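You operate a simulated robot arm through the tools that you are given. There is no shell and no other tool. Be economical: measure what you need, move in short steps, check, and stop when the job is done.

The job below is to be done with a simulated two-armed robot. You get a single attempt, and the scene is never put back.

JOB
On the top of the brown bench, fold the striped cloth in half, so that it is half as long.
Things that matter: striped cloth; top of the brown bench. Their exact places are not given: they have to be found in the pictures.

It is judged by the outcome, as a careful person would: the job done as asked, and still so three seconds after it is handed in. It fails if anything else is knocked over, pushed out of place, dropped, spilled or broken. Flat cloth is picked up by pressing the open fingertips on it (5 to 10 N) and closing them slowly along it; thin cloth reads only 2 to 8 mm in the jaws.

ROBOT AND FRAMES
Two 7-joint arms with two-finger parallel grippers on one trunk, on a base that drives. Base frame: it is fixed to the floor where the robot stands at the start and does not move with it; the origin is under the middle of the robot, x ahead of it, y to its left, z up. Lengths are in mm, angles in rad, forces in N, time in s.
The left shoulder is at the start at [60, 143, 926], the right one opposite. Places, roughly: top of the brown bench [700, 0, 800]. Payload 1.57 kg a hand.
The TCP of each hand is the grasp point between the finger pads, 30 mm short of the fingertips. In the tool frame z runs along the fingers and y along their closing line. The gripper opens to 110 mm. The fingers are 24 mm wide and 12 mm thick; the gripper's body (48 by 112 mm) begins 78 mm behind the TCP.
Orientation is told as [roll, pitch, yaw] about the base's x, y, z axes, in that order, counted from this pose: with the fingers straight down and closing along the base's y, the tool's x points along the base's -x, its y along +y and its z along -z.

CONTROLS
- The arms move only by the tool apply_moves. It takes "left_rows", "right_rows" or both (then of equal length, played together; a hand with none holds still); each is a list of rows, each a list of 3 entries, a list of its own where there are three numbers: the turn, a rotation vector about the tool's x, y, z in rad, then the shift along the tool's x, y, z in mm, then the opening, from 0 (shut) to 1 (fully open). In form: [[[wx, wy, wz], [dx, dy, dz], claw], ...]. A call has 1 to 8 rows; each row is the pose to reach, as a shift and turn from the pose commanded when the call began, along the tool's axes at that moment. A row lasts 0.2 s, in which the tool goes at most 50 mm and 0.15 rad; a call with a longer step from one row to the next is refused whole, and so is a gripper value outside its range. A pose out of reach is approached as far as the arm can. The call stops where the force on the tool passes 40 N (or 10 N more than at its start, if that is more) or the arm is blocked; 0.2 s more then pass. The fingers move at their own pace (about 45 mm/s each) and stop on an object; they squeeze with about 25 N. The grip force told is the motor's: it shows also when the fingers shut on nothing. Time passes only in rows, and 0.2 s behind the last, so rows that repeat a pose let the fingers close. It gives the time, the measured TCP pose, the force on the tool (base axes), the opening and the grip force at its end, in the units of the frame above (readings bear some noise).
- Cameras (640 x 400 px; columns grow to the right, rows downward): "scene" is now at [43.9, -13.9, 1531.6]; the picture's right is [-0.19, -0.98, 0.00], its down [-0.77, 0.15, -0.62] and it looks along [0.61, -0.12, -0.78] (base axes); focal length 254 px, centre (320, 200). "left" rides on the left gripper at [70, -16, -141] in its tool frame; the picture's right is [0.23, 0.97, 0.00], its down [-0.86, 0.20, -0.48] and it looks along [-0.47, 0.11, 0.88] (tool axes); focal length 222 px, centre (320, 200). "right" rides on the right gripper at [70, 16, -141] in its tool frame; the picture's right is [-0.23, 0.97, 0.00], its down [-0.86, -0.20, -0.48] and it looks along [-0.47, -0.11, 0.88] (tool axes); focal length 222 px, centre (320, 200).
- camera(camera): a new picture of that camera. No time passes.
- lift_body(by): slides the trunk up (or, below 0, down) by that many mm; the arms and the scene camera ride with it, the base frame stays. It gives what a move gives, with no picture.
- drive_base(legs): drives the robot by 1 to 6 legs, each [ahead, left, turn to the left] in mm, mm and rad, along the robot's own axes; the way and the turn of a leg run together, so that a leg with both is an arc; at most 1500 mm and 3.142 rad a leg. The arms and the cameras ride along, it lands a little off, and it stops where it bumps. It gives what a move gives.
- turn_head(pan, tilt): turns the head with the scene camera to pan (to the left, within 1.501 rad either way) and tilt (down, from -0.506 to 1.204), counted from straight ahead of the robot. It gives what a move gives.
- point_at(camera, pixels): there is no depth. For up to 12 entries [column, row, z] of the newest picture of that camera ("zoom" is the newest enlarged one), the place [x, y] in the base frame at which the ray of that pixel passes the height z, good to about 2 mm. No time passes.
- enlarge(camera, box): a new picture of the part [left, top, right, bottom] of that camera's present view, enlarged. No time passes.
- sign_off(): hands the job in; it is judged then, once.

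Work in short steps. Measure before you move; look again where a grasp or a placing could have gone wrong, and mend it. You have 80 turns and 62 pictures in all, those below and enlarged ones among them. Open the grippers and draw the arms clear of the work before you hand the job in, unless the task says otherwise; then end with one line.

The tools are called after ">>>" by a JSON object that holds its "op" and its "data". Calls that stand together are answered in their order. apply_moves: Moves the arms, as the interface text tells. Its arguments: {"type":"object","properties":{"left_rows":{"type":"array"},"right_rows":{"type":"array"}},"required":[]} The other tools are called the same way: lift_body (by) slides the trunk up or down; drive_base (legs) drives the base; turn_head (pan, tilt) turns the head that bears the scene camera; camera (camera) takes a picture; point_at (camera, pixels) gives the place at which the rays of pixels pass given heights; enlarge (camera, box) takes an enlarged picture of a part of a camera's view; sign_off () hands the job in.

At the start:

```text
clock: 0.0
left_tcp_pos: [417.6, 195.1, 1020.2]
left_orientation: [-0.001, 0.0, 0.0]
left_ft_force: [0.3, 0.2, 0.1]
left_gripper_width: 110.2
left_grasp_force: 0.0
right_tcp_pos: [473.1, -176.9, 1001.6]
right_orientation: [0.0, 0.0, 0.001]
right_ft_force: [0.6, -0.6, -0.4]
right_gripper_width: 109.9
right_grasp_force: 0.1
trunk travel left (down, up): [-525.0, 65.0]
robot x, y, heading: [0.2, -0.2, 0.003]
head pan, tilt: [-0.19, 0.902]
```

scene: 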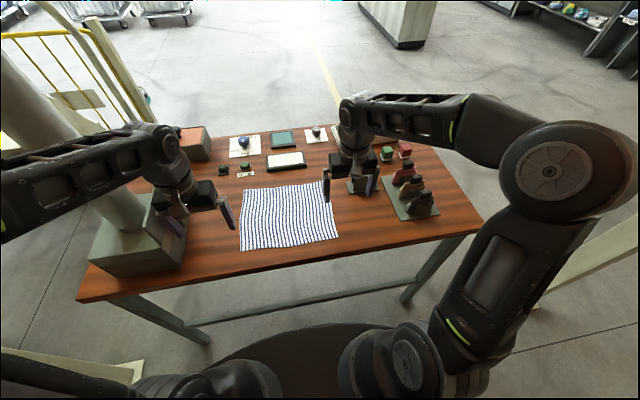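
right: 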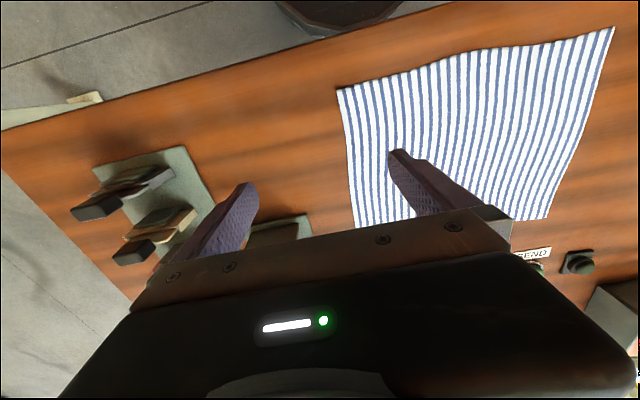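
left: 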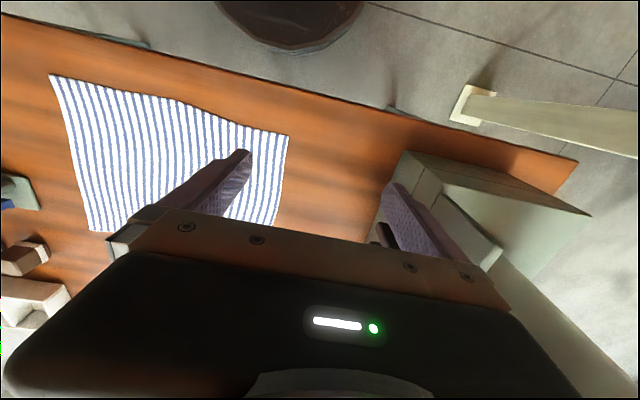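

The striped cloth lies in the scene picture with corners about (245,188), (328,181), (338,238), (240,250). I measure its corners at z=800 and enlarge the view.

>>> {"op": "enlarge", "data": {"camera": "scene", "box": [200, 120, 440, 270]}}

>>> {"op": "point_at", "data": {"camera": "scene", "pixels": [[245, 188, 800], [328, 181, 800], [338, 238, 800], [240, 250, 800], [80, 300, 800], [482, 215, 800]]}}

>>> {"op": "point_at", "data": {"camera": "right", "pixels": [[338, 90, 800], [614, 28, 800], [547, 218, 800]]}}

>>> {"op": "point_at", "data": {"camera": "left", "pixels": [[50, 75, 800], [288, 135, 800], [92, 231, 800]]}}

```text
2.67 times, centred on (320, 195) of scene
```

zoom: 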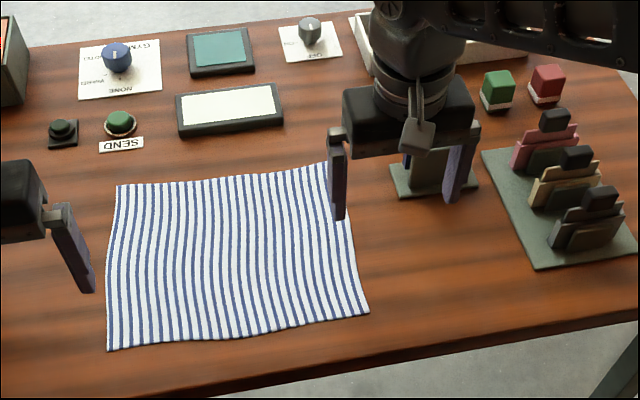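

```text
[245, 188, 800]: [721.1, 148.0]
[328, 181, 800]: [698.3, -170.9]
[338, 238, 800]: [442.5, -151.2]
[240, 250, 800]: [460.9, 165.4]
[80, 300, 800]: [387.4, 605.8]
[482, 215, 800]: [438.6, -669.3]
```

```text
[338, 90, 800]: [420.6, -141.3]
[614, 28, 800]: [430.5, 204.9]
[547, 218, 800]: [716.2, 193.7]
```

```text
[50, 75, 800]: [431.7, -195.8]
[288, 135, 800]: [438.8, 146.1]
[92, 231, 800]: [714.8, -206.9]
```

The views agree only if the surface is near z=848, not 800. I re-measure the cloth corners at that height and check the gap between the robot's base and the bench edge.

>>> {"op": "point_at", "data": {"camera": "zoom", "pixels": [[117, 186, 848], [325, 165, 848], [369, 313, 848], [108, 350, 848], [200, 395, 848], [640, 322, 848], [540, 265, 848], [483, 152, 848]]}}

>>> {"op": "point_at", "data": {"camera": "left", "pixels": [[50, 75, 848], [288, 135, 848], [92, 231, 848], [200, 42, 848], [400, 115, 848], [290, 52, 300], [290, 52, 200], [290, 52, 400]]}}

>>> {"op": "point_at", "data": {"camera": "right", "pixels": [[338, 90, 848], [614, 28, 848], [547, 218, 848], [300, 55, 848], [340, 38, 300], [340, 38, 200]]}}

>>> {"op": "point_at", "data": {"camera": "scene", "pixels": [[320, 322, 200], [320, 322, 300], [320, 322, 400]]}}

```text
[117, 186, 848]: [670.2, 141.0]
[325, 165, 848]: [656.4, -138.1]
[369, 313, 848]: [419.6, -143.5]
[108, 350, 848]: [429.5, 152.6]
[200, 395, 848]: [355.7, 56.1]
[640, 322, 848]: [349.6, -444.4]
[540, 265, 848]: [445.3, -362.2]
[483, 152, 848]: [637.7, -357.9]
```

```text
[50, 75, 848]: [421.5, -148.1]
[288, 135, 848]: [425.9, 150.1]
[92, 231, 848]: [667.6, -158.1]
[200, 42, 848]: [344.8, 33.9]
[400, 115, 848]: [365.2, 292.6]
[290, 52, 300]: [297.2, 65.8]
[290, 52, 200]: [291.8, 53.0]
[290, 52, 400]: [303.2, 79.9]
```

```text
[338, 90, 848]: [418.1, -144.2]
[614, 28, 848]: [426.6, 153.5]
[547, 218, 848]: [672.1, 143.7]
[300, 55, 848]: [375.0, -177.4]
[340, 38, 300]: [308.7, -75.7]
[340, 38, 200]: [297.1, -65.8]
```

```text
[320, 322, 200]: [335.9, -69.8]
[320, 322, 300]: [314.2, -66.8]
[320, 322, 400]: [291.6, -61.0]
```

Corners at z=848: left edge from (427,152) to (671,142), right edge from (419,-144) to about (662,-150). The long way is y (about 298 mm), so I fold the left edge over onto the right edge. So that the left hand gets the near-left corner and the right hand the far-left one, I shift the base to the right and turn it a little to the left.

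>>> {"op": "drive_base", "data": {"legs": [[30, -130, 0], [0, 0, 0.42]]}}

>>> {"op": "turn_head", "data": {"pan": -0.25, "tilt": 0.95}}

>>> {"op": "camera", "data": {"camera": "scene"}}

```text
clock: 2.5
left_tcp_pos: [333.2, 217.2, 1021.2]
left_orientation: [0.002, 0.0, 0.415]
left_ft_force: [0.4, 0.2, 0.5]
left_gripper_width: 109.9
left_grasp_force: 0.0
right_tcp_pos: [533.4, -98.7, 1001.4]
right_orientation: [0.0, 0.0, 0.417]
right_ft_force: [0.3, 0.3, -0.9]
right_gripper_width: 109.9
right_grasp_force: 0.1
trunk travel left (down, up): [-525.0, 65.0]
robot x, y, heading: [30.9, -134.0, 0.416]
head pan, tilt: [-0.19, 0.902]
```

```text
clock: 3.2
left_tcp_pos: [334.6, 216.4, 1021.0]
left_orientation: [0.0, 0.0, 0.417]
left_ft_force: [0.4, -0.5, -0.6]
left_gripper_width: 109.8
left_grasp_force: 0.2
right_tcp_pos: [533.5, -99.6, 1002.6]
right_orientation: [0.0, 0.001, 0.415]
right_ft_force: [0.1, -0.1, -0.6]
right_gripper_width: 110.0
right_grasp_force: 0.2
trunk travel left (down, up): [-525.0, 65.0]
robot x, y, heading: [31.5, -127.9, 0.421]
head pan, tilt: [-0.25, 0.949]
```

```text
57 pictures are left
```

scene: 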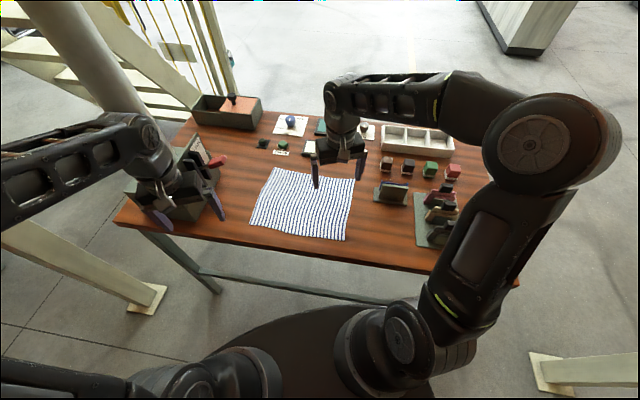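

The base is well placed. I bring both hands over the left edge of the cloth, the left to (462,128) and the right to (632,121), turning both to yaw 0 and narrowing the jaws.

>>> {"op": "apply_moves", "data": {"left_rows": [[[0, 0, 0.07], [-13.4, -22, 0], 0.3], [[0, 0, 0.14], [-26.9, -44.1, 0], 0.3], [[0, 0, 0.21], [-40.3, -66.2, 0], 0.3], [[0, 0, 0.28], [-53.7, -88.3, 0], 0.3], [[0, 0, 0.35], [-67.2, -110.3, 0], 0.3], [[0, 0, 0.417], [-80.6, -132.4, 0], 0.3], [[0, 0, 0.417], [-80.6, -132.4, 0], 0.3]], "right_rows": [[[0, 0, 0.07], [-29.8, 26.8, 0], 0.3], [[0, 0, 0.14], [-59.7, 53.6, 0], 0.3], [[0, 0, 0.21], [-89.5, 80.4, 0], 0.3], [[0, 0, 0.28], [-119.3, 107.2, 0], 0.3], [[0, 0, 0.35], [-149.2, 134, 0], 0.3], [[0, 0, 0.417], [-179, 160.8, 0], 0.3], [[0, 0, 0.417], [-179, 160.8, 0], 0.3]]}}

>>> {"op": "camera", "data": {"camera": "scene"}}

>>> {"op": "camera", "data": {"camera": "left"}}

>>> {"op": "camera", "data": {"camera": "right"}}

```text
clock: 4.8
left_tcp_pos: [461.3, 129.6, 1022.1]
left_orientation: [0.0, 0.0, 0.0]
left_ft_force: [0.2, 0.3, -0.1]
left_gripper_width: 33.1
left_grasp_force: 0.1
right_tcp_pos: [613.2, 85.4, 1004.1]
right_orientation: [-0.001, -0.001, 0.066]
right_ft_force: [0.2, 1.8, -0.2]
right_gripper_width: 33.0
right_grasp_force: 0.0
right hand out of reach, approached as far as the arm can: row 6, 7
trunk travel left (down, up): [-525.0, 65.0]
robot x, y, heading: [28.9, -128.7, 0.418]
head pan, tilt: [-0.25, 0.949]
```

```text
56 pictures are left
```

scene: 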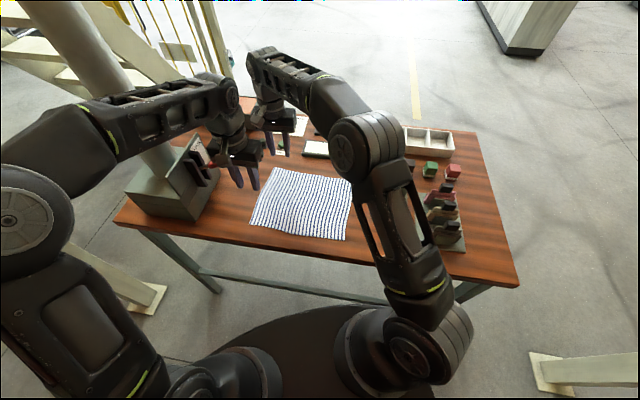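

```text
55 pictures are left
```

left: 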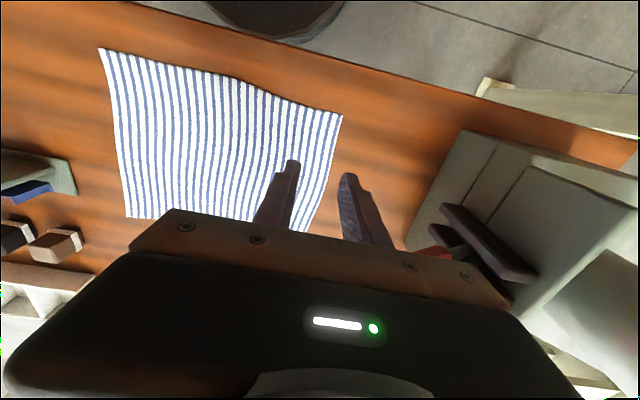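

```text
54 pictures are left
```

right: 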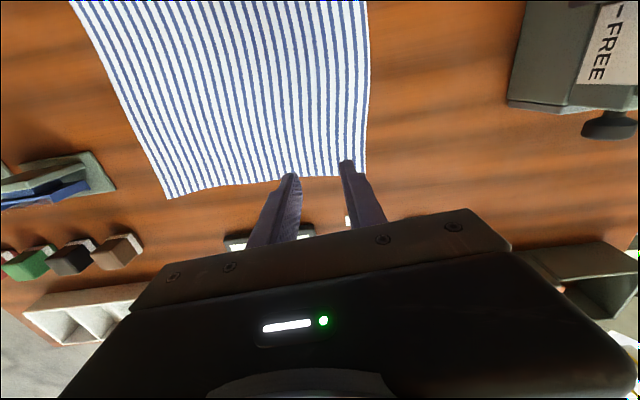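

The right hand stopped just out of reach at (613,85). I raise the trunk and drive a little towards the left edge.

>>> {"op": "lift_body", "data": {"by": 60}}

>>> {"op": "drive_base", "data": {"legs": [[28, 40, 0]]}}

```text
clock: 5.8
left_tcp_pos: [462.1, 129.6, 1080.4]
left_orientation: [-0.001, 0.0, -0.004]
left_ft_force: [0.0, 0.0, 1.2]
left_gripper_width: 32.8
left_grasp_force: 0.1
right_tcp_pos: [613.3, 83.3, 1063.5]
right_orientation: [-0.001, 0.001, 0.064]
right_ft_force: [0.0, -0.1, -0.4]
right_gripper_width: 33.1
right_grasp_force: 0.1
trunk travel left (down, up): [-585.0, 5.0]
robot x, y, heading: [28.9, -132.0, 0.415]
head pan, tilt: [-0.25, 0.949]
```

```text
clock: 6.7
left_tcp_pos: [471.1, 180.1, 1081.4]
left_orientation: [0.0, 0.001, 0.0]
left_ft_force: [0.9, -0.5, 0.1]
left_gripper_width: 33.0
left_grasp_force: 0.1
right_tcp_pos: [623.9, 133.9, 1063.3]
right_orientation: [-0.001, 0.0, 0.067]
right_ft_force: [-0.5, 0.6, -0.5]
right_gripper_width: 33.0
right_grasp_force: 0.1
trunk travel left (down, up): [-585.0, 5.0]
robot x, y, heading: [37.2, -82.6, 0.42]
head pan, tilt: [-0.25, 0.949]
```

Now the right hand is near (624,134). I lower both hands to about z=945 and correct their places, still well above the cloth.

>>> {"op": "apply_moves", "data": {"left_rows": [[[0, 0, 0], [2, -13, 35], 0.3], [[0, 0, 0], [4.5, -26, 70], 0.3], [[0, 0, 0], [7, -39, 105], 0.3], [[0, 0, 0], [9, -52, 137], 0.3], [[0, 0, 0], [9, -52, 137], 0.3]], "right_rows": [[[0, 0, 0.02], [-2, -3, 30], 0.3], [[0, 0, 0.04], [-5, -6, 60], 0.3], [[0, 0, 0.06], [-8, -9, 90], 0.3], [[0, 0, 0.067], [-10, -12, 118], 0.3], [[0, 0, 0.067], [-10, -12, 118], 0.3]]}}

>>> {"op": "camera", "data": {"camera": "left"}}

>>> {"op": "camera", "data": {"camera": "right"}}

```text
clock: 7.9
left_tcp_pos: [462.0, 124.7, 944.4]
left_orientation: [0.0, -0.002, 0.0]
left_ft_force: [-0.3, 0.2, -0.7]
left_gripper_width: 32.9
left_grasp_force: 0.0
right_tcp_pos: [632.7, 119.9, 943.9]
right_orientation: [-0.002, -0.002, -0.003]
right_ft_force: [-0.1, 0.0, -0.4]
right_gripper_width: 33.3
right_grasp_force: 0.1
trunk travel left (down, up): [-585.0, 5.0]
robot x, y, heading: [40.0, -84.8, 0.421]
head pan, tilt: [-0.25, 0.949]
```

```text
53 pictures are left
```

left: 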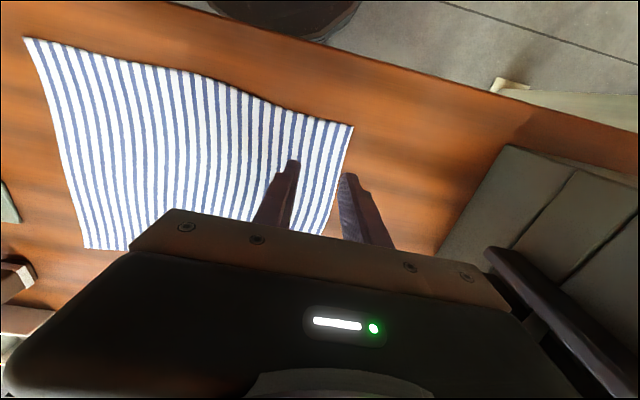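

```text
52 pictures are left
```

right: 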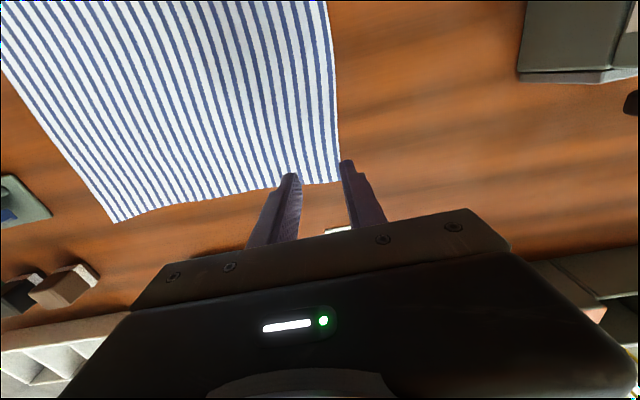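

I check the left edge's position and how close the dark lever (left image, about (490,255)) comes to the left gripper's body.

>>> {"op": "point_at", "data": {"camera": "left", "pixels": [[353, 126, 848], [322, 234, 848], [488, 250, 960], [488, 250, 1020], [515, 148, 950], [515, 148, 900]]}}

>>> {"op": "point_at", "data": {"camera": "right", "pixels": [[340, 180, 848], [338, 140, 848], [329, 20, 848], [522, 80, 950], [628, 105, 960]]}}

>>> {"op": "camera", "data": {"camera": "scene"}}

```text
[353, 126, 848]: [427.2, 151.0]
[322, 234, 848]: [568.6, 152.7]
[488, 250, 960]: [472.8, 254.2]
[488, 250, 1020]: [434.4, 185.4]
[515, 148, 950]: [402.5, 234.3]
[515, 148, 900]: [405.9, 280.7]
```

```text
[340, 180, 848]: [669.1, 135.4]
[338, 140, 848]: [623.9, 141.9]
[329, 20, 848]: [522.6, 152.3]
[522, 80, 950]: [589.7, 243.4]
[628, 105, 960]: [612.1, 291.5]
```

```text
51 pictures are left
```

scene: 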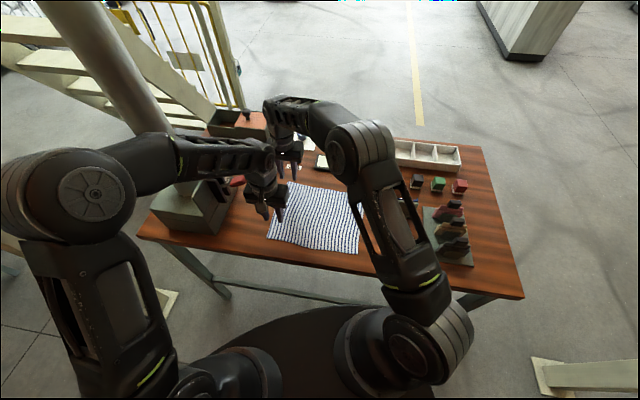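

The box and lever are at y≥280, clear of the gripper. The cloth's edge is 21–26 mm outside each hand's centre, as wanted. I go down to just above the contact height.

>>> {"op": "apply_moves", "data": {"left_rows": [[[0, 0, 0], [0, 2, 30], 0.3], [[0, 0, 0], [0, 3, 50], 0.3], [[0, 0, 0], [0, 3, 59], 0.3], [[0, 0, 0], [0, 3, 59], 0.3]], "right_rows": [[[0, 0, 0], [0, 0, 30], 0.3], [[0, 0, 0], [0, 0, 50], 0.3], [[0, 0, 0], [0, 0, 59], 0.3], [[0, 0, 0], [0, 0, 59], 0.3]]}}

```text
clock: 8.9
left_tcp_pos: [461.8, 128.3, 886.6]
left_orientation: [0.0, 0.0, 0.0]
left_ft_force: [0.1, 0.4, -0.3]
left_gripper_width: 32.8
left_grasp_force: 0.1
right_tcp_pos: [633.2, 120.7, 886.9]
right_orientation: [0.0, -0.002, -0.002]
right_ft_force: [0.1, 0.4, -0.4]
right_gripper_width: 32.9
right_grasp_force: 0.1
trunk travel left (down, up): [-585.0, 5.0]
robot x, y, heading: [40.4, -82.9, 0.414]
head pan, tilt: [-0.25, 0.949]
```

No contact yet at z=887. I press down in 2 mm steps.

>>> {"op": "apply_moves", "data": {"left_rows": [[[0, 0, 0], [0, 0, 2], 0.3], [[0, 0, 0], [0, 0, 4], 0.3], [[0, 0, 0], [0, 0, 6], 0.3]], "right_rows": [[[0, 0, 0], [0, 0, 2], 0.3], [[0, 0, 0], [0, 0, 4], 0.3], [[0, 0, 0], [0, 0, 6], 0.3]]}}

```text
clock: 9.7
left_tcp_pos: [462.7, 127.9, 881.3]
left_orientation: [-0.001, 0.0, -0.002]
left_ft_force: [1.1, 0.7, 4.1]
left_gripper_width: 32.9
left_grasp_force: 0.2
right_tcp_pos: [633.6, 119.9, 881.3]
right_orientation: [0.0, -0.002, 0.001]
right_ft_force: [-0.9, 0.1, 3.2]
right_gripper_width: 33.1
right_grasp_force: 0.1
trunk travel left (down, up): [-585.0, 5.0]
robot x, y, heading: [40.5, -85.6, 0.416]
head pan, tilt: [-0.25, 0.949]
```

Contact: 4.1 N left and 3.2 N right. I press 1–1.5 mm more for 5–10 N, then close slowly.

>>> {"op": "apply_moves", "data": {"left_rows": [[[0, 0, 0], [0, 0, 1], 0.3], [[0, 0, 0], [0, 0, 1], 0.3]], "right_rows": [[[0, 0, 0], [0, 0, 1.3], 0.3], [[0, 0, 0], [0, 0, 1.3], 0.3]]}}

```text
clock: 10.3
left_tcp_pos: [461.8, 127.9, 881.2]
left_orientation: [0.001, -0.004, 0.002]
left_ft_force: [1.9, 2.7, 18.4]
left_gripper_width: 33.2
left_grasp_force: 0.1
right_tcp_pos: [633.6, 121.2, 881.7]
right_orientation: [0.003, -0.003, -0.001]
right_ft_force: [-0.1, -1.5, 8.3]
right_gripper_width: 32.9
right_grasp_force: 0.0
trunk travel left (down, up): [-585.0, 5.0]
robot x, y, heading: [39.7, -82.9, 0.415]
head pan, tilt: [-0.25, 0.949]
```

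The left now presses 18 N, too hard, and the right 8 N. I ease the left off by 0.6 mm and close both slowly.

>>> {"op": "apply_moves", "data": {"left_rows": [[[0, 0, 0], [0, 0, -0.6], 0.3], [[0, 0, 0], [0, 0, -0.6], 0.25], [[0, 0, 0], [0, 0, -0.6], 0.2]], "right_rows": [[[0, 0, 0], [0, 0, 0], 0.3], [[0, 0, 0], [0, 0, 0], 0.25], [[0, 0, 0], [0, 0, 0], 0.2]]}}

```text
clock: 11.1
left_tcp_pos: [461.9, 128.2, 881.2]
left_orientation: [-0.001, -0.004, 0.001]
left_ft_force: [1.9, 0.4, 21.8]
left_gripper_width: 22.6
left_grasp_force: 0.8
right_tcp_pos: [633.5, 120.7, 880.4]
right_orientation: [0.001, -0.003, 0.0]
right_ft_force: [0.5, 1.0, 10.9]
right_gripper_width: 21.8
right_grasp_force: 0.0
trunk travel left (down, up): [-585.0, 5.0]
robot x, y, heading: [40.2, -80.8, 0.415]
head pan, tilt: [-0.25, 0.949]
```

The left force still creeps up (22 N). I raise it 1 mm and the right 0.3 mm, and keep closing.

>>> {"op": "apply_moves", "data": {"left_rows": [[[0, 0, 0], [0, 0, -1], 0.2], [[0, 0, 0], [0, 0, -1], 0.15], [[0, 0, 0], [0, 0, -1], 0.1]], "right_rows": [[[0, 0, 0], [0, 0, -0.2], 0.2], [[0, 0, 0], [0, 0, -0.2], 0.15], [[0, 0, 0], [0, 0, -0.2], 0.1]]}}

>>> {"op": "camera", "data": {"camera": "left"}}

>>> {"op": "camera", "data": {"camera": "right"}}

```text
clock: 11.9
left_tcp_pos: [461.4, 127.3, 881.1]
left_orientation: [0.001, -0.001, 0.0]
left_ft_force: [2.2, 0.4, 10.9]
left_gripper_width: 13.3
left_grasp_force: 3.0
right_tcp_pos: [631.2, 120.8, 881.2]
right_orientation: [0.002, -0.002, 0.001]
right_ft_force: [0.1, 1.7, 14.9]
right_gripper_width: 10.9
right_grasp_force: 0.1
trunk travel left (down, up): [-585.0, 5.0]
robot x, y, heading: [37.8, -83.8, 0.415]
head pan, tilt: [-0.25, 0.949]
```

```text
50 pictures are left
```

left: 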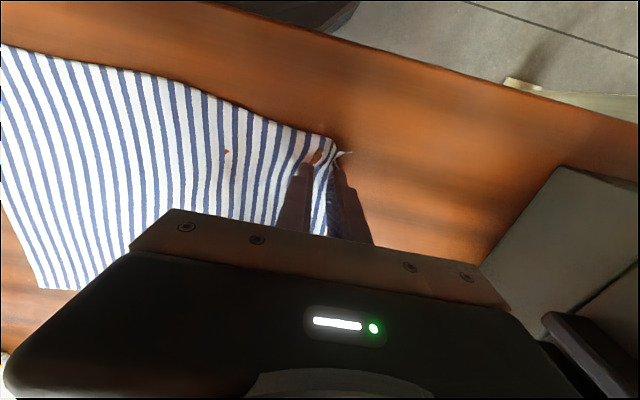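

```text
49 pictures are left
```

right: 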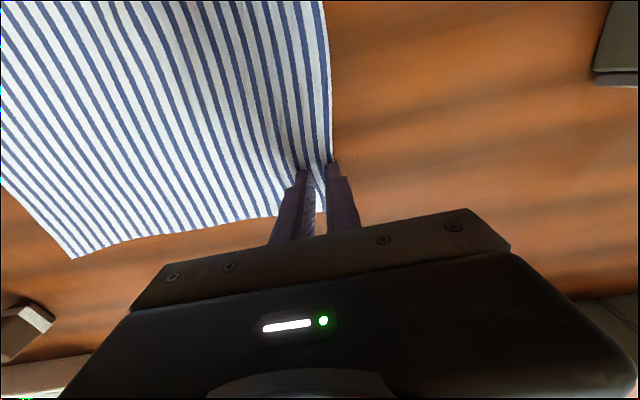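

Both ridges are forming between the fingertips. I close fully, holding height.

>>> {"op": "apply_moves", "data": {"left_rows": [[[0, 0, 0], [0, 0, -0.3], 0.05], [[0, 0, 0], [0, 0, -0.3], 0], [[0, 0, 0], [0, 0, -0.3], 0], [[0, 0, 0], [0, 0, -0.3], 0]], "right_rows": [[[0, 0, 0], [0, 0, -0.3], 0.05], [[0, 0, 0], [0, 0, -0.3], 0], [[0, 0, 0], [0, 0, -0.3], 0], [[0, 0, 0], [0, 0, -0.3], 0]]}}

>>> {"op": "enlarge", "data": {"camera": "left", "box": [240, 90, 440, 250]}}

>>> {"op": "enlarge", "data": {"camera": "right", "box": [220, 90, 420, 250]}}

```text
clock: 12.9
left_tcp_pos: [461.6, 127.1, 881.1]
left_orientation: [-0.001, 0.0, -0.001]
left_ft_force: [2.5, 2.1, 5.9]
left_gripper_width: 7.5
left_grasp_force: 24.8
right_tcp_pos: [632.2, 121.0, 881.8]
right_orientation: [0.003, -0.004, -0.001]
right_ft_force: [-0.7, 1.3, 18.3]
right_gripper_width: 0.0
right_grasp_force: 21.3
trunk travel left (down, up): [-585.0, 5.0]
robot x, y, heading: [38.8, -84.1, 0.418]
head pan, tilt: [-0.25, 0.949]
```

```text
2.50 times, centred on (340, 170) of left
```

zoom: 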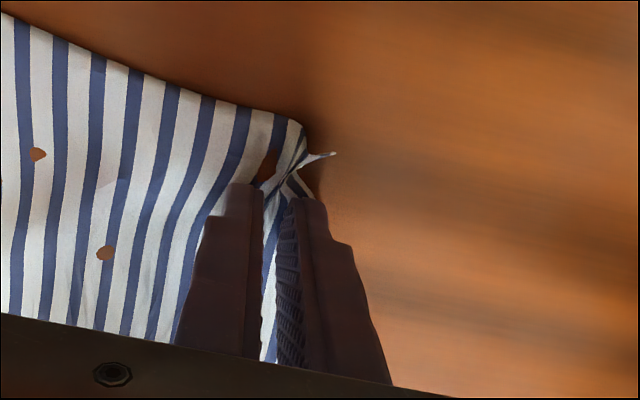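

```text
2.50 times, centred on (320, 170) of right
```

zoom: 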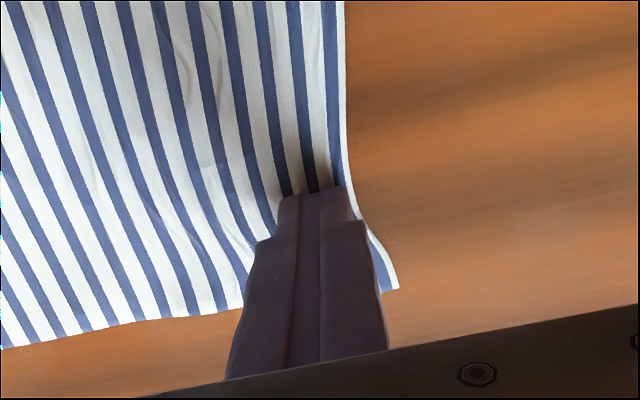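

The left holds 7.5 mm of cloth. The right slid over it and reads 0.0, so I lift it 8 mm, open it a bit wider (44 mm) and set it again.

>>> {"op": "apply_moves", "data": {"right_rows": [[[0, 0, 0], [0, 0, -8], 0], [[0, 0, 0], [0, 2, -10], 0.4], [[0, 0, 0], [0, 2, -10], 0.4], [[0, 0, 0], [0, 2, -10], 0.4]]}}

>>> {"op": "enlarge", "data": {"camera": "right", "box": [220, 90, 420, 250]}}

```text
clock: 13.9
left_tcp_pos: [460.8, 126.5, 882.0]
left_orientation: [0.0, -0.001, 0.0]
left_ft_force: [-2.6, 1.2, 13.5]
left_gripper_width: 7.8
left_grasp_force: 24.9
right_tcp_pos: [631.7, 120.4, 890.9]
right_orientation: [0.0, -0.002, -0.001]
right_ft_force: [-0.3, -1.1, 0.1]
right_gripper_width: 43.9
right_grasp_force: 0.0
trunk travel left (down, up): [-585.0, 5.0]
robot x, y, heading: [37.7, -83.7, 0.419]
head pan, tilt: [-0.25, 0.949]
```

```text
2.50 times, centred on (320, 170) of right
```

zoom: 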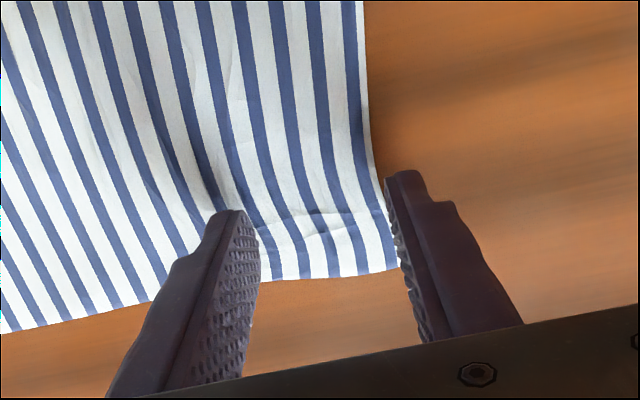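

The edge now lies right at the inside of the outer finger, so closing will push it up against that finger. I press down here in small steps.

>>> {"op": "apply_moves", "data": {"right_rows": [[[0, 0, 0], [4, 0, 5], 0.4], [[0, 0, 0], [4, 0, 8], 0.4], [[0, 0, 0], [4, 0, 10], 0.4], [[0, 0, 0], [4, 0, 10], 0.4]]}}

```text
clock: 14.9
left_tcp_pos: [461.4, 127.9, 880.4]
left_orientation: [0.001, -0.002, -0.001]
left_ft_force: [-1.9, 1.5, 10.3]
left_gripper_width: 7.7
left_grasp_force: 24.9
right_tcp_pos: [628.0, 121.5, 881.2]
right_orientation: [0.002, -0.001, -0.002]
right_ft_force: [-1.0, -0.1, 4.8]
right_gripper_width: 44.0
right_grasp_force: 0.4
trunk travel left (down, up): [-585.0, 5.0]
robot x, y, heading: [38.4, -83.4, 0.42]
head pan, tilt: [-0.25, 0.949]
```

The right presses 4.8 N. I go 0.4 mm further and close slowly.

>>> {"op": "apply_moves", "data": {"right_rows": [[[0, 0, 0], [0, 0, 0.4], 0.36], [[0, 0, 0], [0, 0, 0.4], 0.32], [[0, 0, 0], [0, 0, 0.4], 0.28], [[0, 0, 0], [0, 0, 0.4], 0.24], [[0, 0, 0], [0, 0, 0.4], 0.2], [[0, 0, 0], [0, 0, 0.4], 0.16]]}}

>>> {"op": "enlarge", "data": {"camera": "right", "box": [220, 90, 420, 250]}}

```text
clock: 16.3
left_tcp_pos: [461.6, 128.9, 881.3]
left_orientation: [0.001, -0.003, 0.0]
left_ft_force: [-0.1, 1.3, 5.8]
left_gripper_width: 7.5
left_grasp_force: 25.3
right_tcp_pos: [628.4, 121.4, 881.0]
right_orientation: [0.001, -0.004, 0.002]
right_ft_force: [0.4, -0.3, 12.2]
right_gripper_width: 16.1
right_grasp_force: 0.0
trunk travel left (down, up): [-585.0, 5.0]
robot x, y, heading: [39.9, -86.4, 0.412]
head pan, tilt: [-0.25, 0.949]
```

```text
2.50 times, centred on (320, 170) of right
```

zoom: 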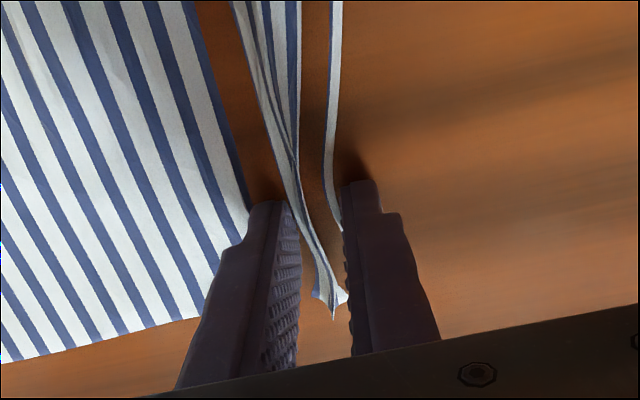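

A bunch of cloth stands between the fingers now. I close fully.

>>> {"op": "apply_moves", "data": {"right_rows": [[[0, 0, 0], [0, 0, 0], 0.12], [[0, 0, 0], [0, 0, 0], 0.08], [[0, 0, 0], [0, 0, 0], 0.04], [[0, 0, 0], [0, 0, 0], 0], [[0, 0, 0], [0, 0, 0], 0], [[0, 0, 0], [0, 0, 0], 0]]}}

>>> {"op": "enlarge", "data": {"camera": "right", "box": [220, 90, 420, 250]}}

```text
clock: 17.7
left_tcp_pos: [461.5, 128.1, 881.8]
left_orientation: [-0.001, -0.002, 0.002]
left_ft_force: [1.3, -0.2, 1.7]
left_gripper_width: 7.4
left_grasp_force: 24.7
right_tcp_pos: [627.9, 120.3, 881.4]
right_orientation: [0.001, -0.003, -0.001]
right_ft_force: [0.4, -5.2, 18.4]
right_gripper_width: 2.1
right_grasp_force: 23.5
trunk travel left (down, up): [-585.0, 5.0]
robot x, y, heading: [38.1, -84.3, 0.418]
head pan, tilt: [-0.25, 0.949]
```

```text
2.50 times, centred on (320, 170) of right
```

zoom: 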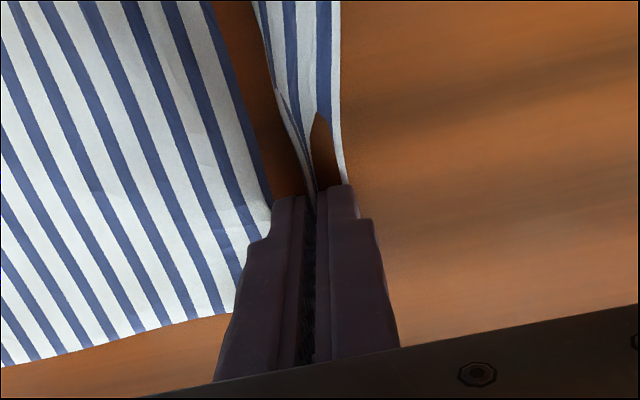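

The right reads 2.1 mm, so cloth is in the jaws. I lift both hands together by 50 mm, moving slightly inwards, and check.

>>> {"op": "apply_moves", "data": {"left_rows": [[[0, 0, 0], [0, -2, -10], 0], [[0, 0, 0], [0, -5, -20], 0], [[0, 0, 0], [0, -9, -35], 0], [[0, 0, 0], [0, -15, -50], 0]], "right_rows": [[[0, 0, 0], [0, -2, -10], 0], [[0, 0, 0], [0, -5, -20], 0], [[0, 0, 0], [0, -9, -35], 0], [[0, 0, 0], [0, -15, -50], 0]]}}

>>> {"op": "camera", "data": {"camera": "right"}}

>>> {"op": "camera", "data": {"camera": "left"}}

```text
clock: 18.7
left_tcp_pos: [460.8, 112.5, 930.2]
left_orientation: [-0.001, 0.0, 0.001]
left_ft_force: [1.6, -0.2, -0.2]
left_gripper_width: 1.8
left_grasp_force: 23.8
right_tcp_pos: [630.3, 106.9, 929.7]
right_orientation: [0.001, -0.003, 0.001]
right_ft_force: [-0.9, -0.6, 0.1]
right_gripper_width: 2.2
right_grasp_force: 24.1
trunk travel left (down, up): [-585.0, 5.0]
robot x, y, heading: [38.6, -79.6, 0.419]
head pan, tilt: [-0.25, 0.949]
```

```text
43 pictures are left
```

right: 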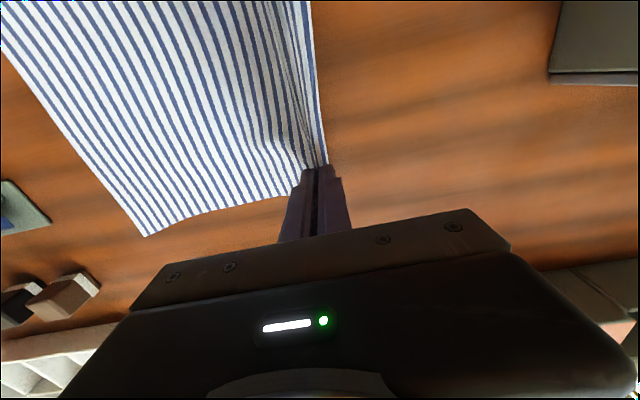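

```text
42 pictures are left
```

left: 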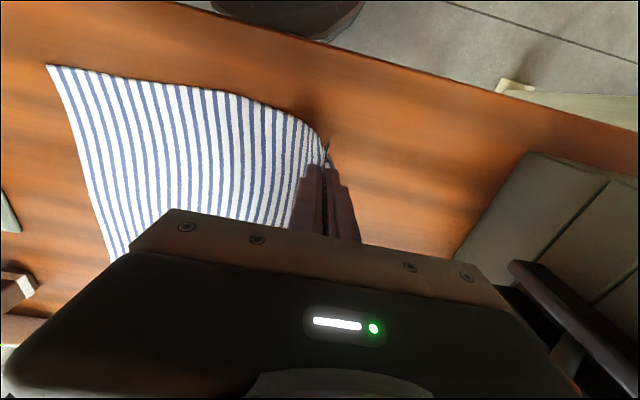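

Both hands hold the edge (1.8 and 2.2 mm). I carry it over in an arc, first to the top above the middle line at y≈0.

>>> {"op": "apply_moves", "data": {"left_rows": [[[0, 0, 0], [0, -12, -18], 0], [[0, 0, 0], [0, -25, -35], 0], [[0, 0, 0], [0, -40, -48], 0], [[0, 0, 0], [0, -56, -57], 0], [[0, 0, 0], [0, -74, -63], 0], [[0, 0, 0], [0, -92, -66], 0], [[0, 0, 0], [0, -110, -66], 0]], "right_rows": [[[0, 0, 0], [0, -12, -18], 0], [[0, 0, 0], [0, -25, -35], 0], [[0, 0, 0], [0, -40, -48], 0], [[0, 0, 0], [0, -56, -57], 0], [[0, 0, 0], [0, -74, -63], 0], [[0, 0, 0], [0, -92, -66], 0], [[0, 0, 0], [0, -110, -66], 0]]}}

>>> {"op": "camera", "data": {"camera": "scene"}}

>>> {"op": "camera", "data": {"camera": "left"}}

>>> {"op": "camera", "data": {"camera": "right"}}

```text
clock: 20.3
left_tcp_pos: [461.1, 3.7, 996.6]
left_orientation: [-0.001, 0.001, 0.0]
left_ft_force: [1.3, -0.2, -0.5]
left_gripper_width: 1.8
left_grasp_force: 23.3
right_tcp_pos: [629.5, -3.9, 994.5]
right_orientation: [0.001, -0.001, 0.0]
right_ft_force: [-2.5, 0.0, -0.9]
right_gripper_width: 2.0
right_grasp_force: 23.6
trunk travel left (down, up): [-585.0, 5.0]
robot x, y, heading: [37.3, -82.0, 0.415]
head pan, tilt: [-0.25, 0.949]
```

```text
41 pictures are left
```

scene: 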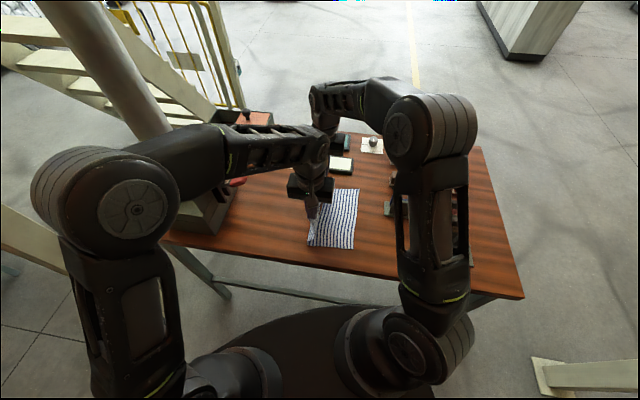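

```text
40 pictures are left
```

left: 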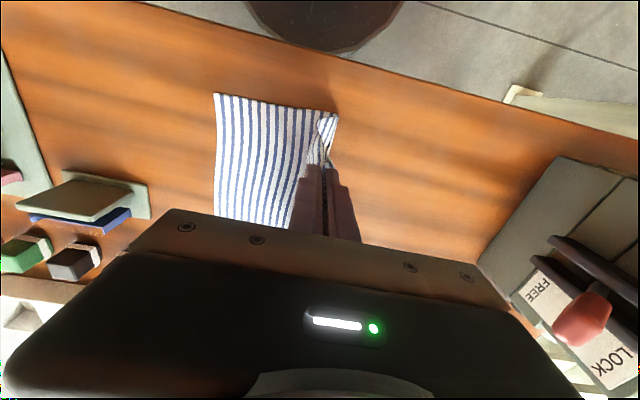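

```text
39 pictures are left
```

right: 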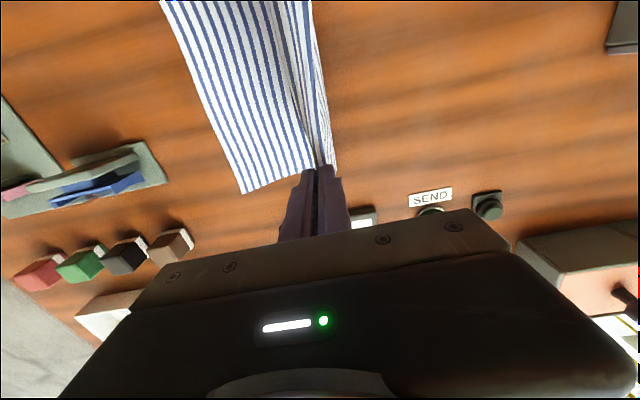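

The half hangs from both hands. I check that the lower half's right edge has not moved.

>>> {"op": "point_at", "data": {"camera": "left", "pixels": [[215, 93, 848], [216, 200, 848]]}}

>>> {"op": "point_at", "data": {"camera": "right", "pixels": [[243, 192, 848], [162, 5, 848], [142, 165, 848], [160, 200, 848]]}}

```text
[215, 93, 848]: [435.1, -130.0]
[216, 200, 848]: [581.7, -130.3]
```

```text
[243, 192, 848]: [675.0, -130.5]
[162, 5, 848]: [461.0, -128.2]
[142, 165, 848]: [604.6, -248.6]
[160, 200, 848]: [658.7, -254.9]
```

The right edge lies at y≈-130 now. I carry the held edge down onto it, ending near y=-112 with the fingertips some 8 mm above the bench.

>>> {"op": "apply_moves", "data": {"left_rows": [[[0, 0, 0], [0, -18, 4], 0], [[0, 0, 0], [0, -36, 12], 0], [[0, 0, 0], [0, -54, 24], 0], [[0, 0, 0], [0, -72, 40], 0], [[0, 0, 0], [0, -88, 58], 0], [[0, 0, 0], [0, -101, 76], 0], [[0, 0, 0], [0, -110, 92], 0]], "right_rows": [[[0, 0, 0], [0, -18, 4], 0], [[0, 0, 0], [0, -36, 12], 0], [[0, 0, 0], [0, -54, 24], 0], [[0, 0, 0], [0, -72, 40], 0], [[0, 0, 0], [0, -86, 58], 0], [[0, 0, 0], [0, -98, 76], 0], [[0, 0, 0], [0, -106, 90], 0]]}}

>>> {"op": "camera", "data": {"camera": "left"}}

>>> {"op": "camera", "data": {"camera": "right"}}

>>> {"op": "camera", "data": {"camera": "scene"}}

```text
clock: 21.9
left_tcp_pos: [463.8, -107.3, 904.7]
left_orientation: [0.0, 0.001, 0.0]
left_ft_force: [1.2, 0.1, 0.3]
left_gripper_width: 1.8
left_grasp_force: 23.6
right_tcp_pos: [630.0, -109.4, 904.9]
right_orientation: [0.002, -0.001, -0.001]
right_ft_force: [-1.3, 0.2, -0.5]
right_gripper_width: 2.1
right_grasp_force: 23.9
trunk travel left (down, up): [-585.0, 5.0]
robot x, y, heading: [40.6, -80.0, 0.418]
head pan, tilt: [-0.25, 0.949]
```

```text
38 pictures are left
```

left: 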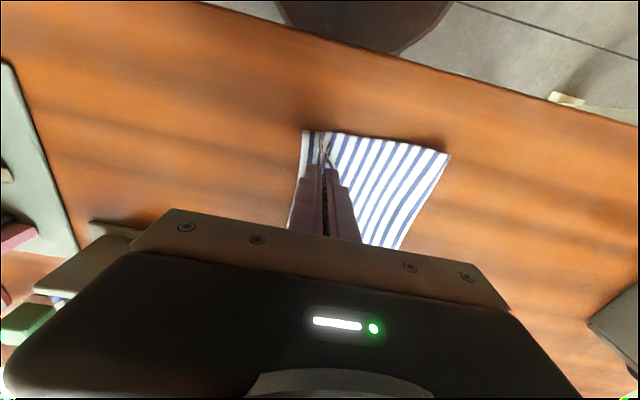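

```text
37 pictures are left
```

right: 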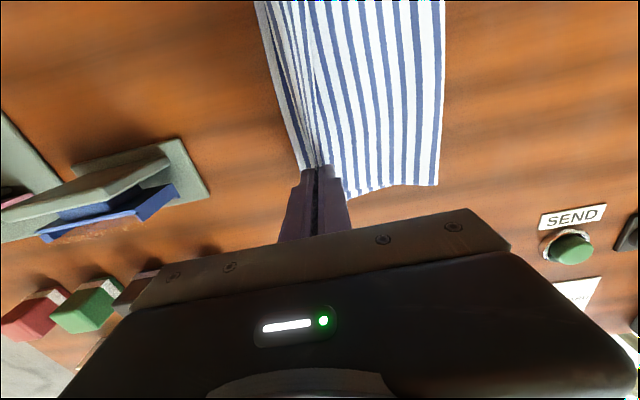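

```text
36 pictures are left
```

scene: 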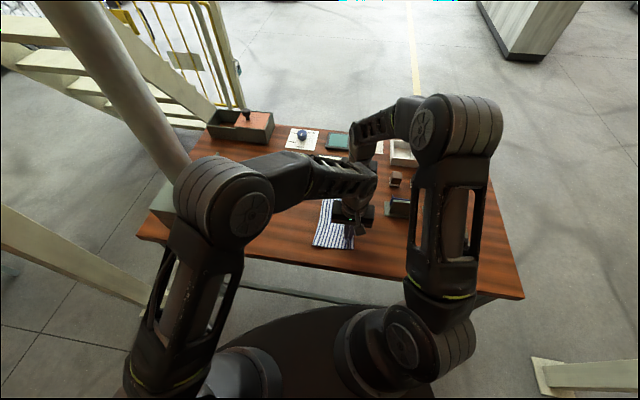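

The fold looks good. I check the lower edge, then set down.

>>> {"op": "point_at", "data": {"camera": "left", "pixels": [[303, 131, 848], [290, 225, 848], [449, 154, 850], [398, 248, 850]]}}

>>> {"op": "point_at", "data": {"camera": "right", "pixels": [[300, 168, 848], [258, 10, 848], [437, 186, 850], [445, 10, 850]]}}

>>> {"op": "apply_moves", "data": {"left_rows": [[[0, 0, 0], [0, -1, 7], 0], [[0, 0, 0], [0, -3, 14], 0], [[0, 0, 0], [0, -4, 20], 0], [[0, 0, 0], [0, -4, 20], 0]], "right_rows": [[[0, 0, 0], [0, -1, 7], 0], [[0, 0, 0], [0, -3, 14], 0], [[0, 0, 0], [0, -4, 20], 0], [[0, 0, 0], [0, -4, 20], 0]]}}

```text
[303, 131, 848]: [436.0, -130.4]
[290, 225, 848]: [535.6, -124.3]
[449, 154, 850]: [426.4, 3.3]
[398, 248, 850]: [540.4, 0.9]
```

```text
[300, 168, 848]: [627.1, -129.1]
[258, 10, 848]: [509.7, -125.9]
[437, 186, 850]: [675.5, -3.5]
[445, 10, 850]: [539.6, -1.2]
```

```text
clock: 22.9
left_tcp_pos: [461.3, -111.6, 886.3]
left_orientation: [-0.002, -0.002, -0.001]
left_ft_force: [3.6, 1.9, 12.1]
left_gripper_width: 1.7
left_grasp_force: 23.0
right_tcp_pos: [629.1, -114.0, 885.6]
right_orientation: [0.0, -0.001, 0.0]
right_ft_force: [-1.2, -0.1, 0.5]
right_gripper_width: 1.9
right_grasp_force: 23.7
trunk travel left (down, up): [-585.0, 5.0]
robot x, y, heading: [42.0, -81.6, 0.419]
head pan, tilt: [-0.25, 0.949]
```

Set down (left touches with 12 N). I open both a little and rise straight up.

>>> {"op": "apply_moves", "data": {"left_rows": [[[0, 0, 0], [0, 0, -2], 0.1], [[0, 0, 0], [0, 0, -2], 0.2], [[0, 0, 0], [0, 0, -2], 0.25], [[0, 0, 0], [0, 0, -10], 0.25], [[0, 0, 0], [0, 0, -30], 0.25], [[0, 0, 0], [0, 0, -70], 0.25]], "right_rows": [[[0, 0, 0], [0, 0, 1], 0.1], [[0, 0, 0], [0, 0, 1], 0.2], [[0, 0, 0], [0, 0, 0], 0.25], [[0, 0, 0], [0, 0, -10], 0.25], [[0, 0, 0], [0, 0, -30], 0.25], [[0, 0, 0], [0, 0, -70], 0.25]]}}

>>> {"op": "camera", "data": {"camera": "left"}}

>>> {"op": "camera", "data": {"camera": "right"}}

```text
clock: 24.3
left_tcp_pos: [460.4, -110.6, 955.0]
left_orientation: [0.001, -0.001, 0.001]
left_ft_force: [-0.2, -0.3, -0.1]
left_gripper_width: 27.5
left_grasp_force: 0.1
right_tcp_pos: [629.8, -113.0, 957.0]
right_orientation: [0.001, -0.003, -0.001]
right_ft_force: [-0.7, 0.4, -0.1]
right_gripper_width: 27.4
right_grasp_force: 0.0
trunk travel left (down, up): [-585.0, 5.0]
robot x, y, heading: [42.1, -84.2, 0.417]
head pan, tilt: [-0.25, 0.949]
```

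```text
35 pictures are left
```

left: 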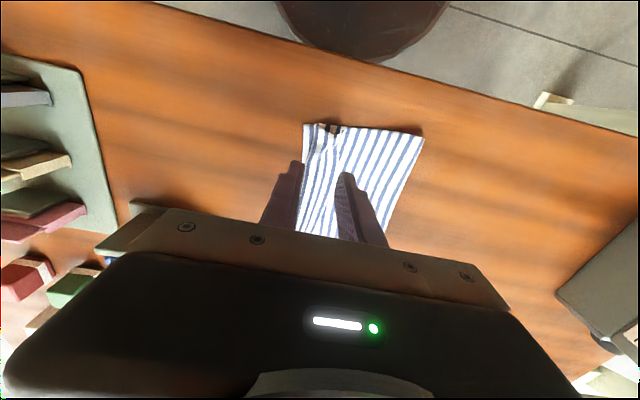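

```text
34 pictures are left
```

right: 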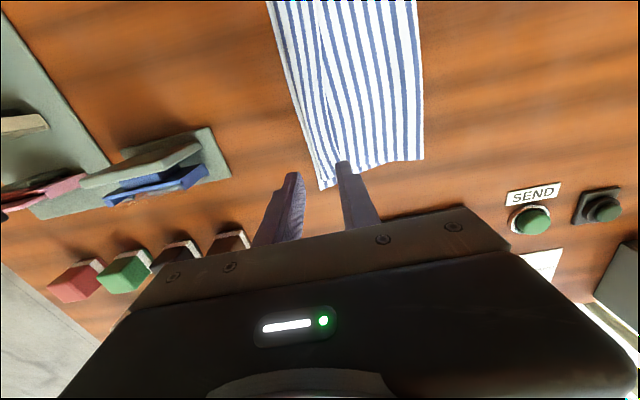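

Both are free of the cloth. I draw the hands up and outward to see the result.

>>> {"op": "apply_moves", "data": {"left_rows": [[[0, 0, 0], [0, 0, -40], 0.25], [[0, 0, 0], [10, 30, -75], 0.25], [[0, 0, 0], [25, 70, -90], 0.25], [[0, 0, 0], [40, 115, -90], 0.25], [[0, 0, 0], [60, 155, -90], 0.25], [[0, 0, 0], [80, 195, -90], 0.25], [[0, 0, 0], [100, 235, -90], 0.25]], "right_rows": [[[0, 0, 0], [0, 0, -40], 0.25], [[0, 0, 0], [10, -20, -75], 0.25], [[0, 0, 0], [20, -50, -100], 0.25], [[0, 0, 0], [30, -90, -100], 0.25], [[0, 0, 0], [40, -130, -100], 0.25], [[0, 0, 0], [40, -165, -100], 0.25], [[0, 0, 0], [40, -200, -100], 0.25]]}}

>>> {"op": "camera", "data": {"camera": "scene"}}

>>> {"op": "camera", "data": {"camera": "left"}}

>>> {"op": "enlarge", "data": {"camera": "right", "box": [320, 0, 640, 200]}}

```text
clock: 25.9
left_tcp_pos: [360.4, 126.4, 1044.8]
left_orientation: [0.0, 0.001, -0.001]
left_ft_force: [-1.5, 0.0, 0.5]
left_gripper_width: 27.3
left_grasp_force: 0.0
right_tcp_pos: [589.3, -313.0, 1055.7]
right_orientation: [0.0, -0.002, -0.001]
right_ft_force: [-0.1, -0.3, 1.2]
right_gripper_width: 27.5
right_grasp_force: 0.0
trunk travel left (down, up): [-585.0, 5.0]
robot x, y, heading: [39.1, -81.0, 0.42]
head pan, tilt: [-0.25, 0.949]
```

```text
33 pictures are left
```

scene: 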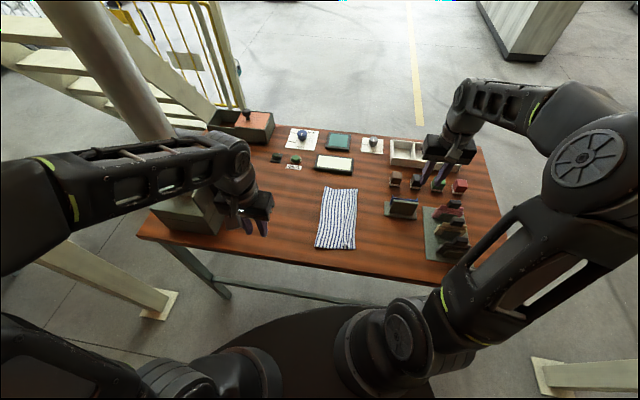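

```text
32 pictures are left
```

left: 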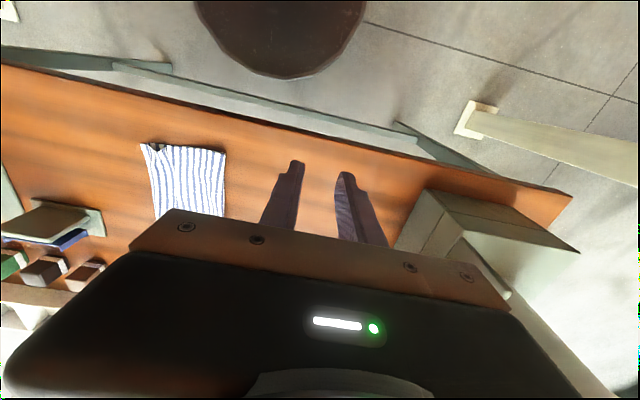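

```text
2.00 times, centred on (480, 100) of right
```

zoom: 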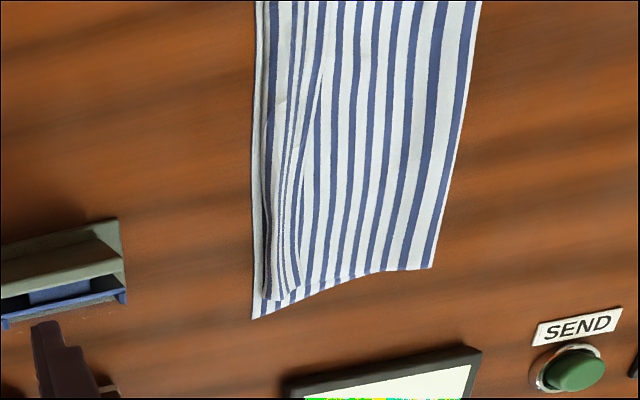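

>>> {"op": "enlarge", "data": {"camera": "scene", "box": [280, 170, 400, 260]}}

>>> {"op": "point_at", "data": {"camera": "scene", "pixels": [[325, 187, 850], [357, 189, 850], [355, 249, 850], [315, 246, 850]]}}

```text
4.44 times, centred on (340, 215) of scene
```

zoom: 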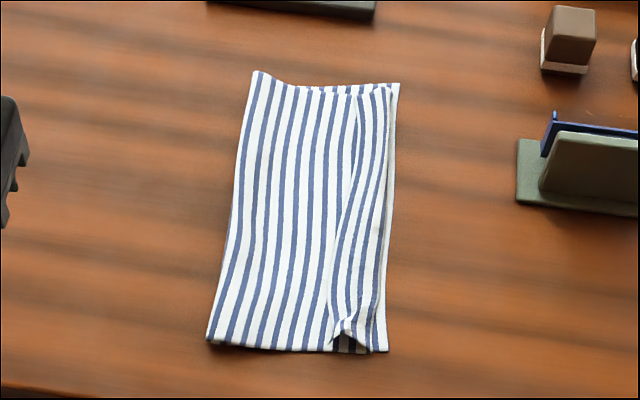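

```text
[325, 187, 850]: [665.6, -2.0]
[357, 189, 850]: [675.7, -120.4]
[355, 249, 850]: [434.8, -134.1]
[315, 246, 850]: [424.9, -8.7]
```

The cloth is folded, but only about 125 mm wide instead of 149, because the pinched strip near the held edge has stayed as a pleat. I look closer at the pleat.

>>> {"op": "enlarge", "data": {"camera": "scene", "box": [328, 182, 364, 212]}}

>>> {"op": "enlarge", "data": {"camera": "scene", "box": [328, 222, 364, 252]}}

>>> {"op": "enlarge", "data": {"camera": "left", "box": [120, 130, 240, 220]}}

```text
13.33 times, centred on (346, 197) of scene
```

zoom: 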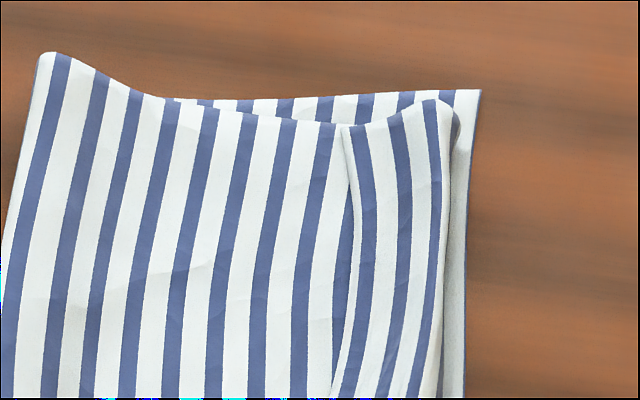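

```text
13.33 times, centred on (346, 237) of scene
```

zoom: 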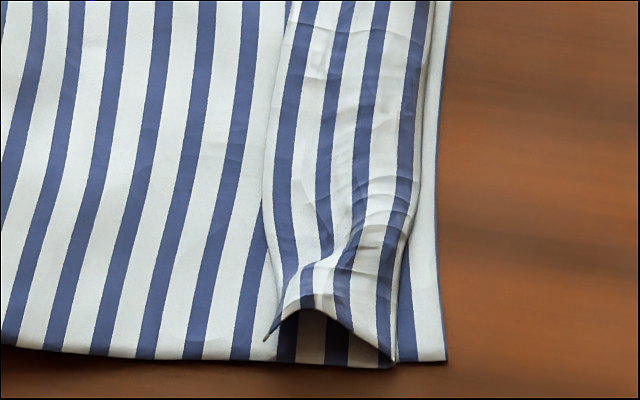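

```text
4.44 times, centred on (180, 175) of left
```

zoom: 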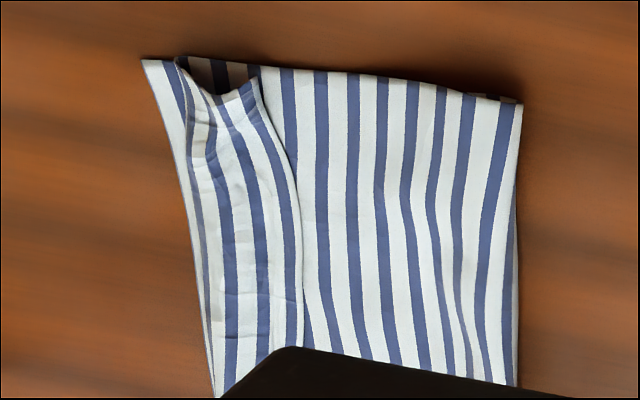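

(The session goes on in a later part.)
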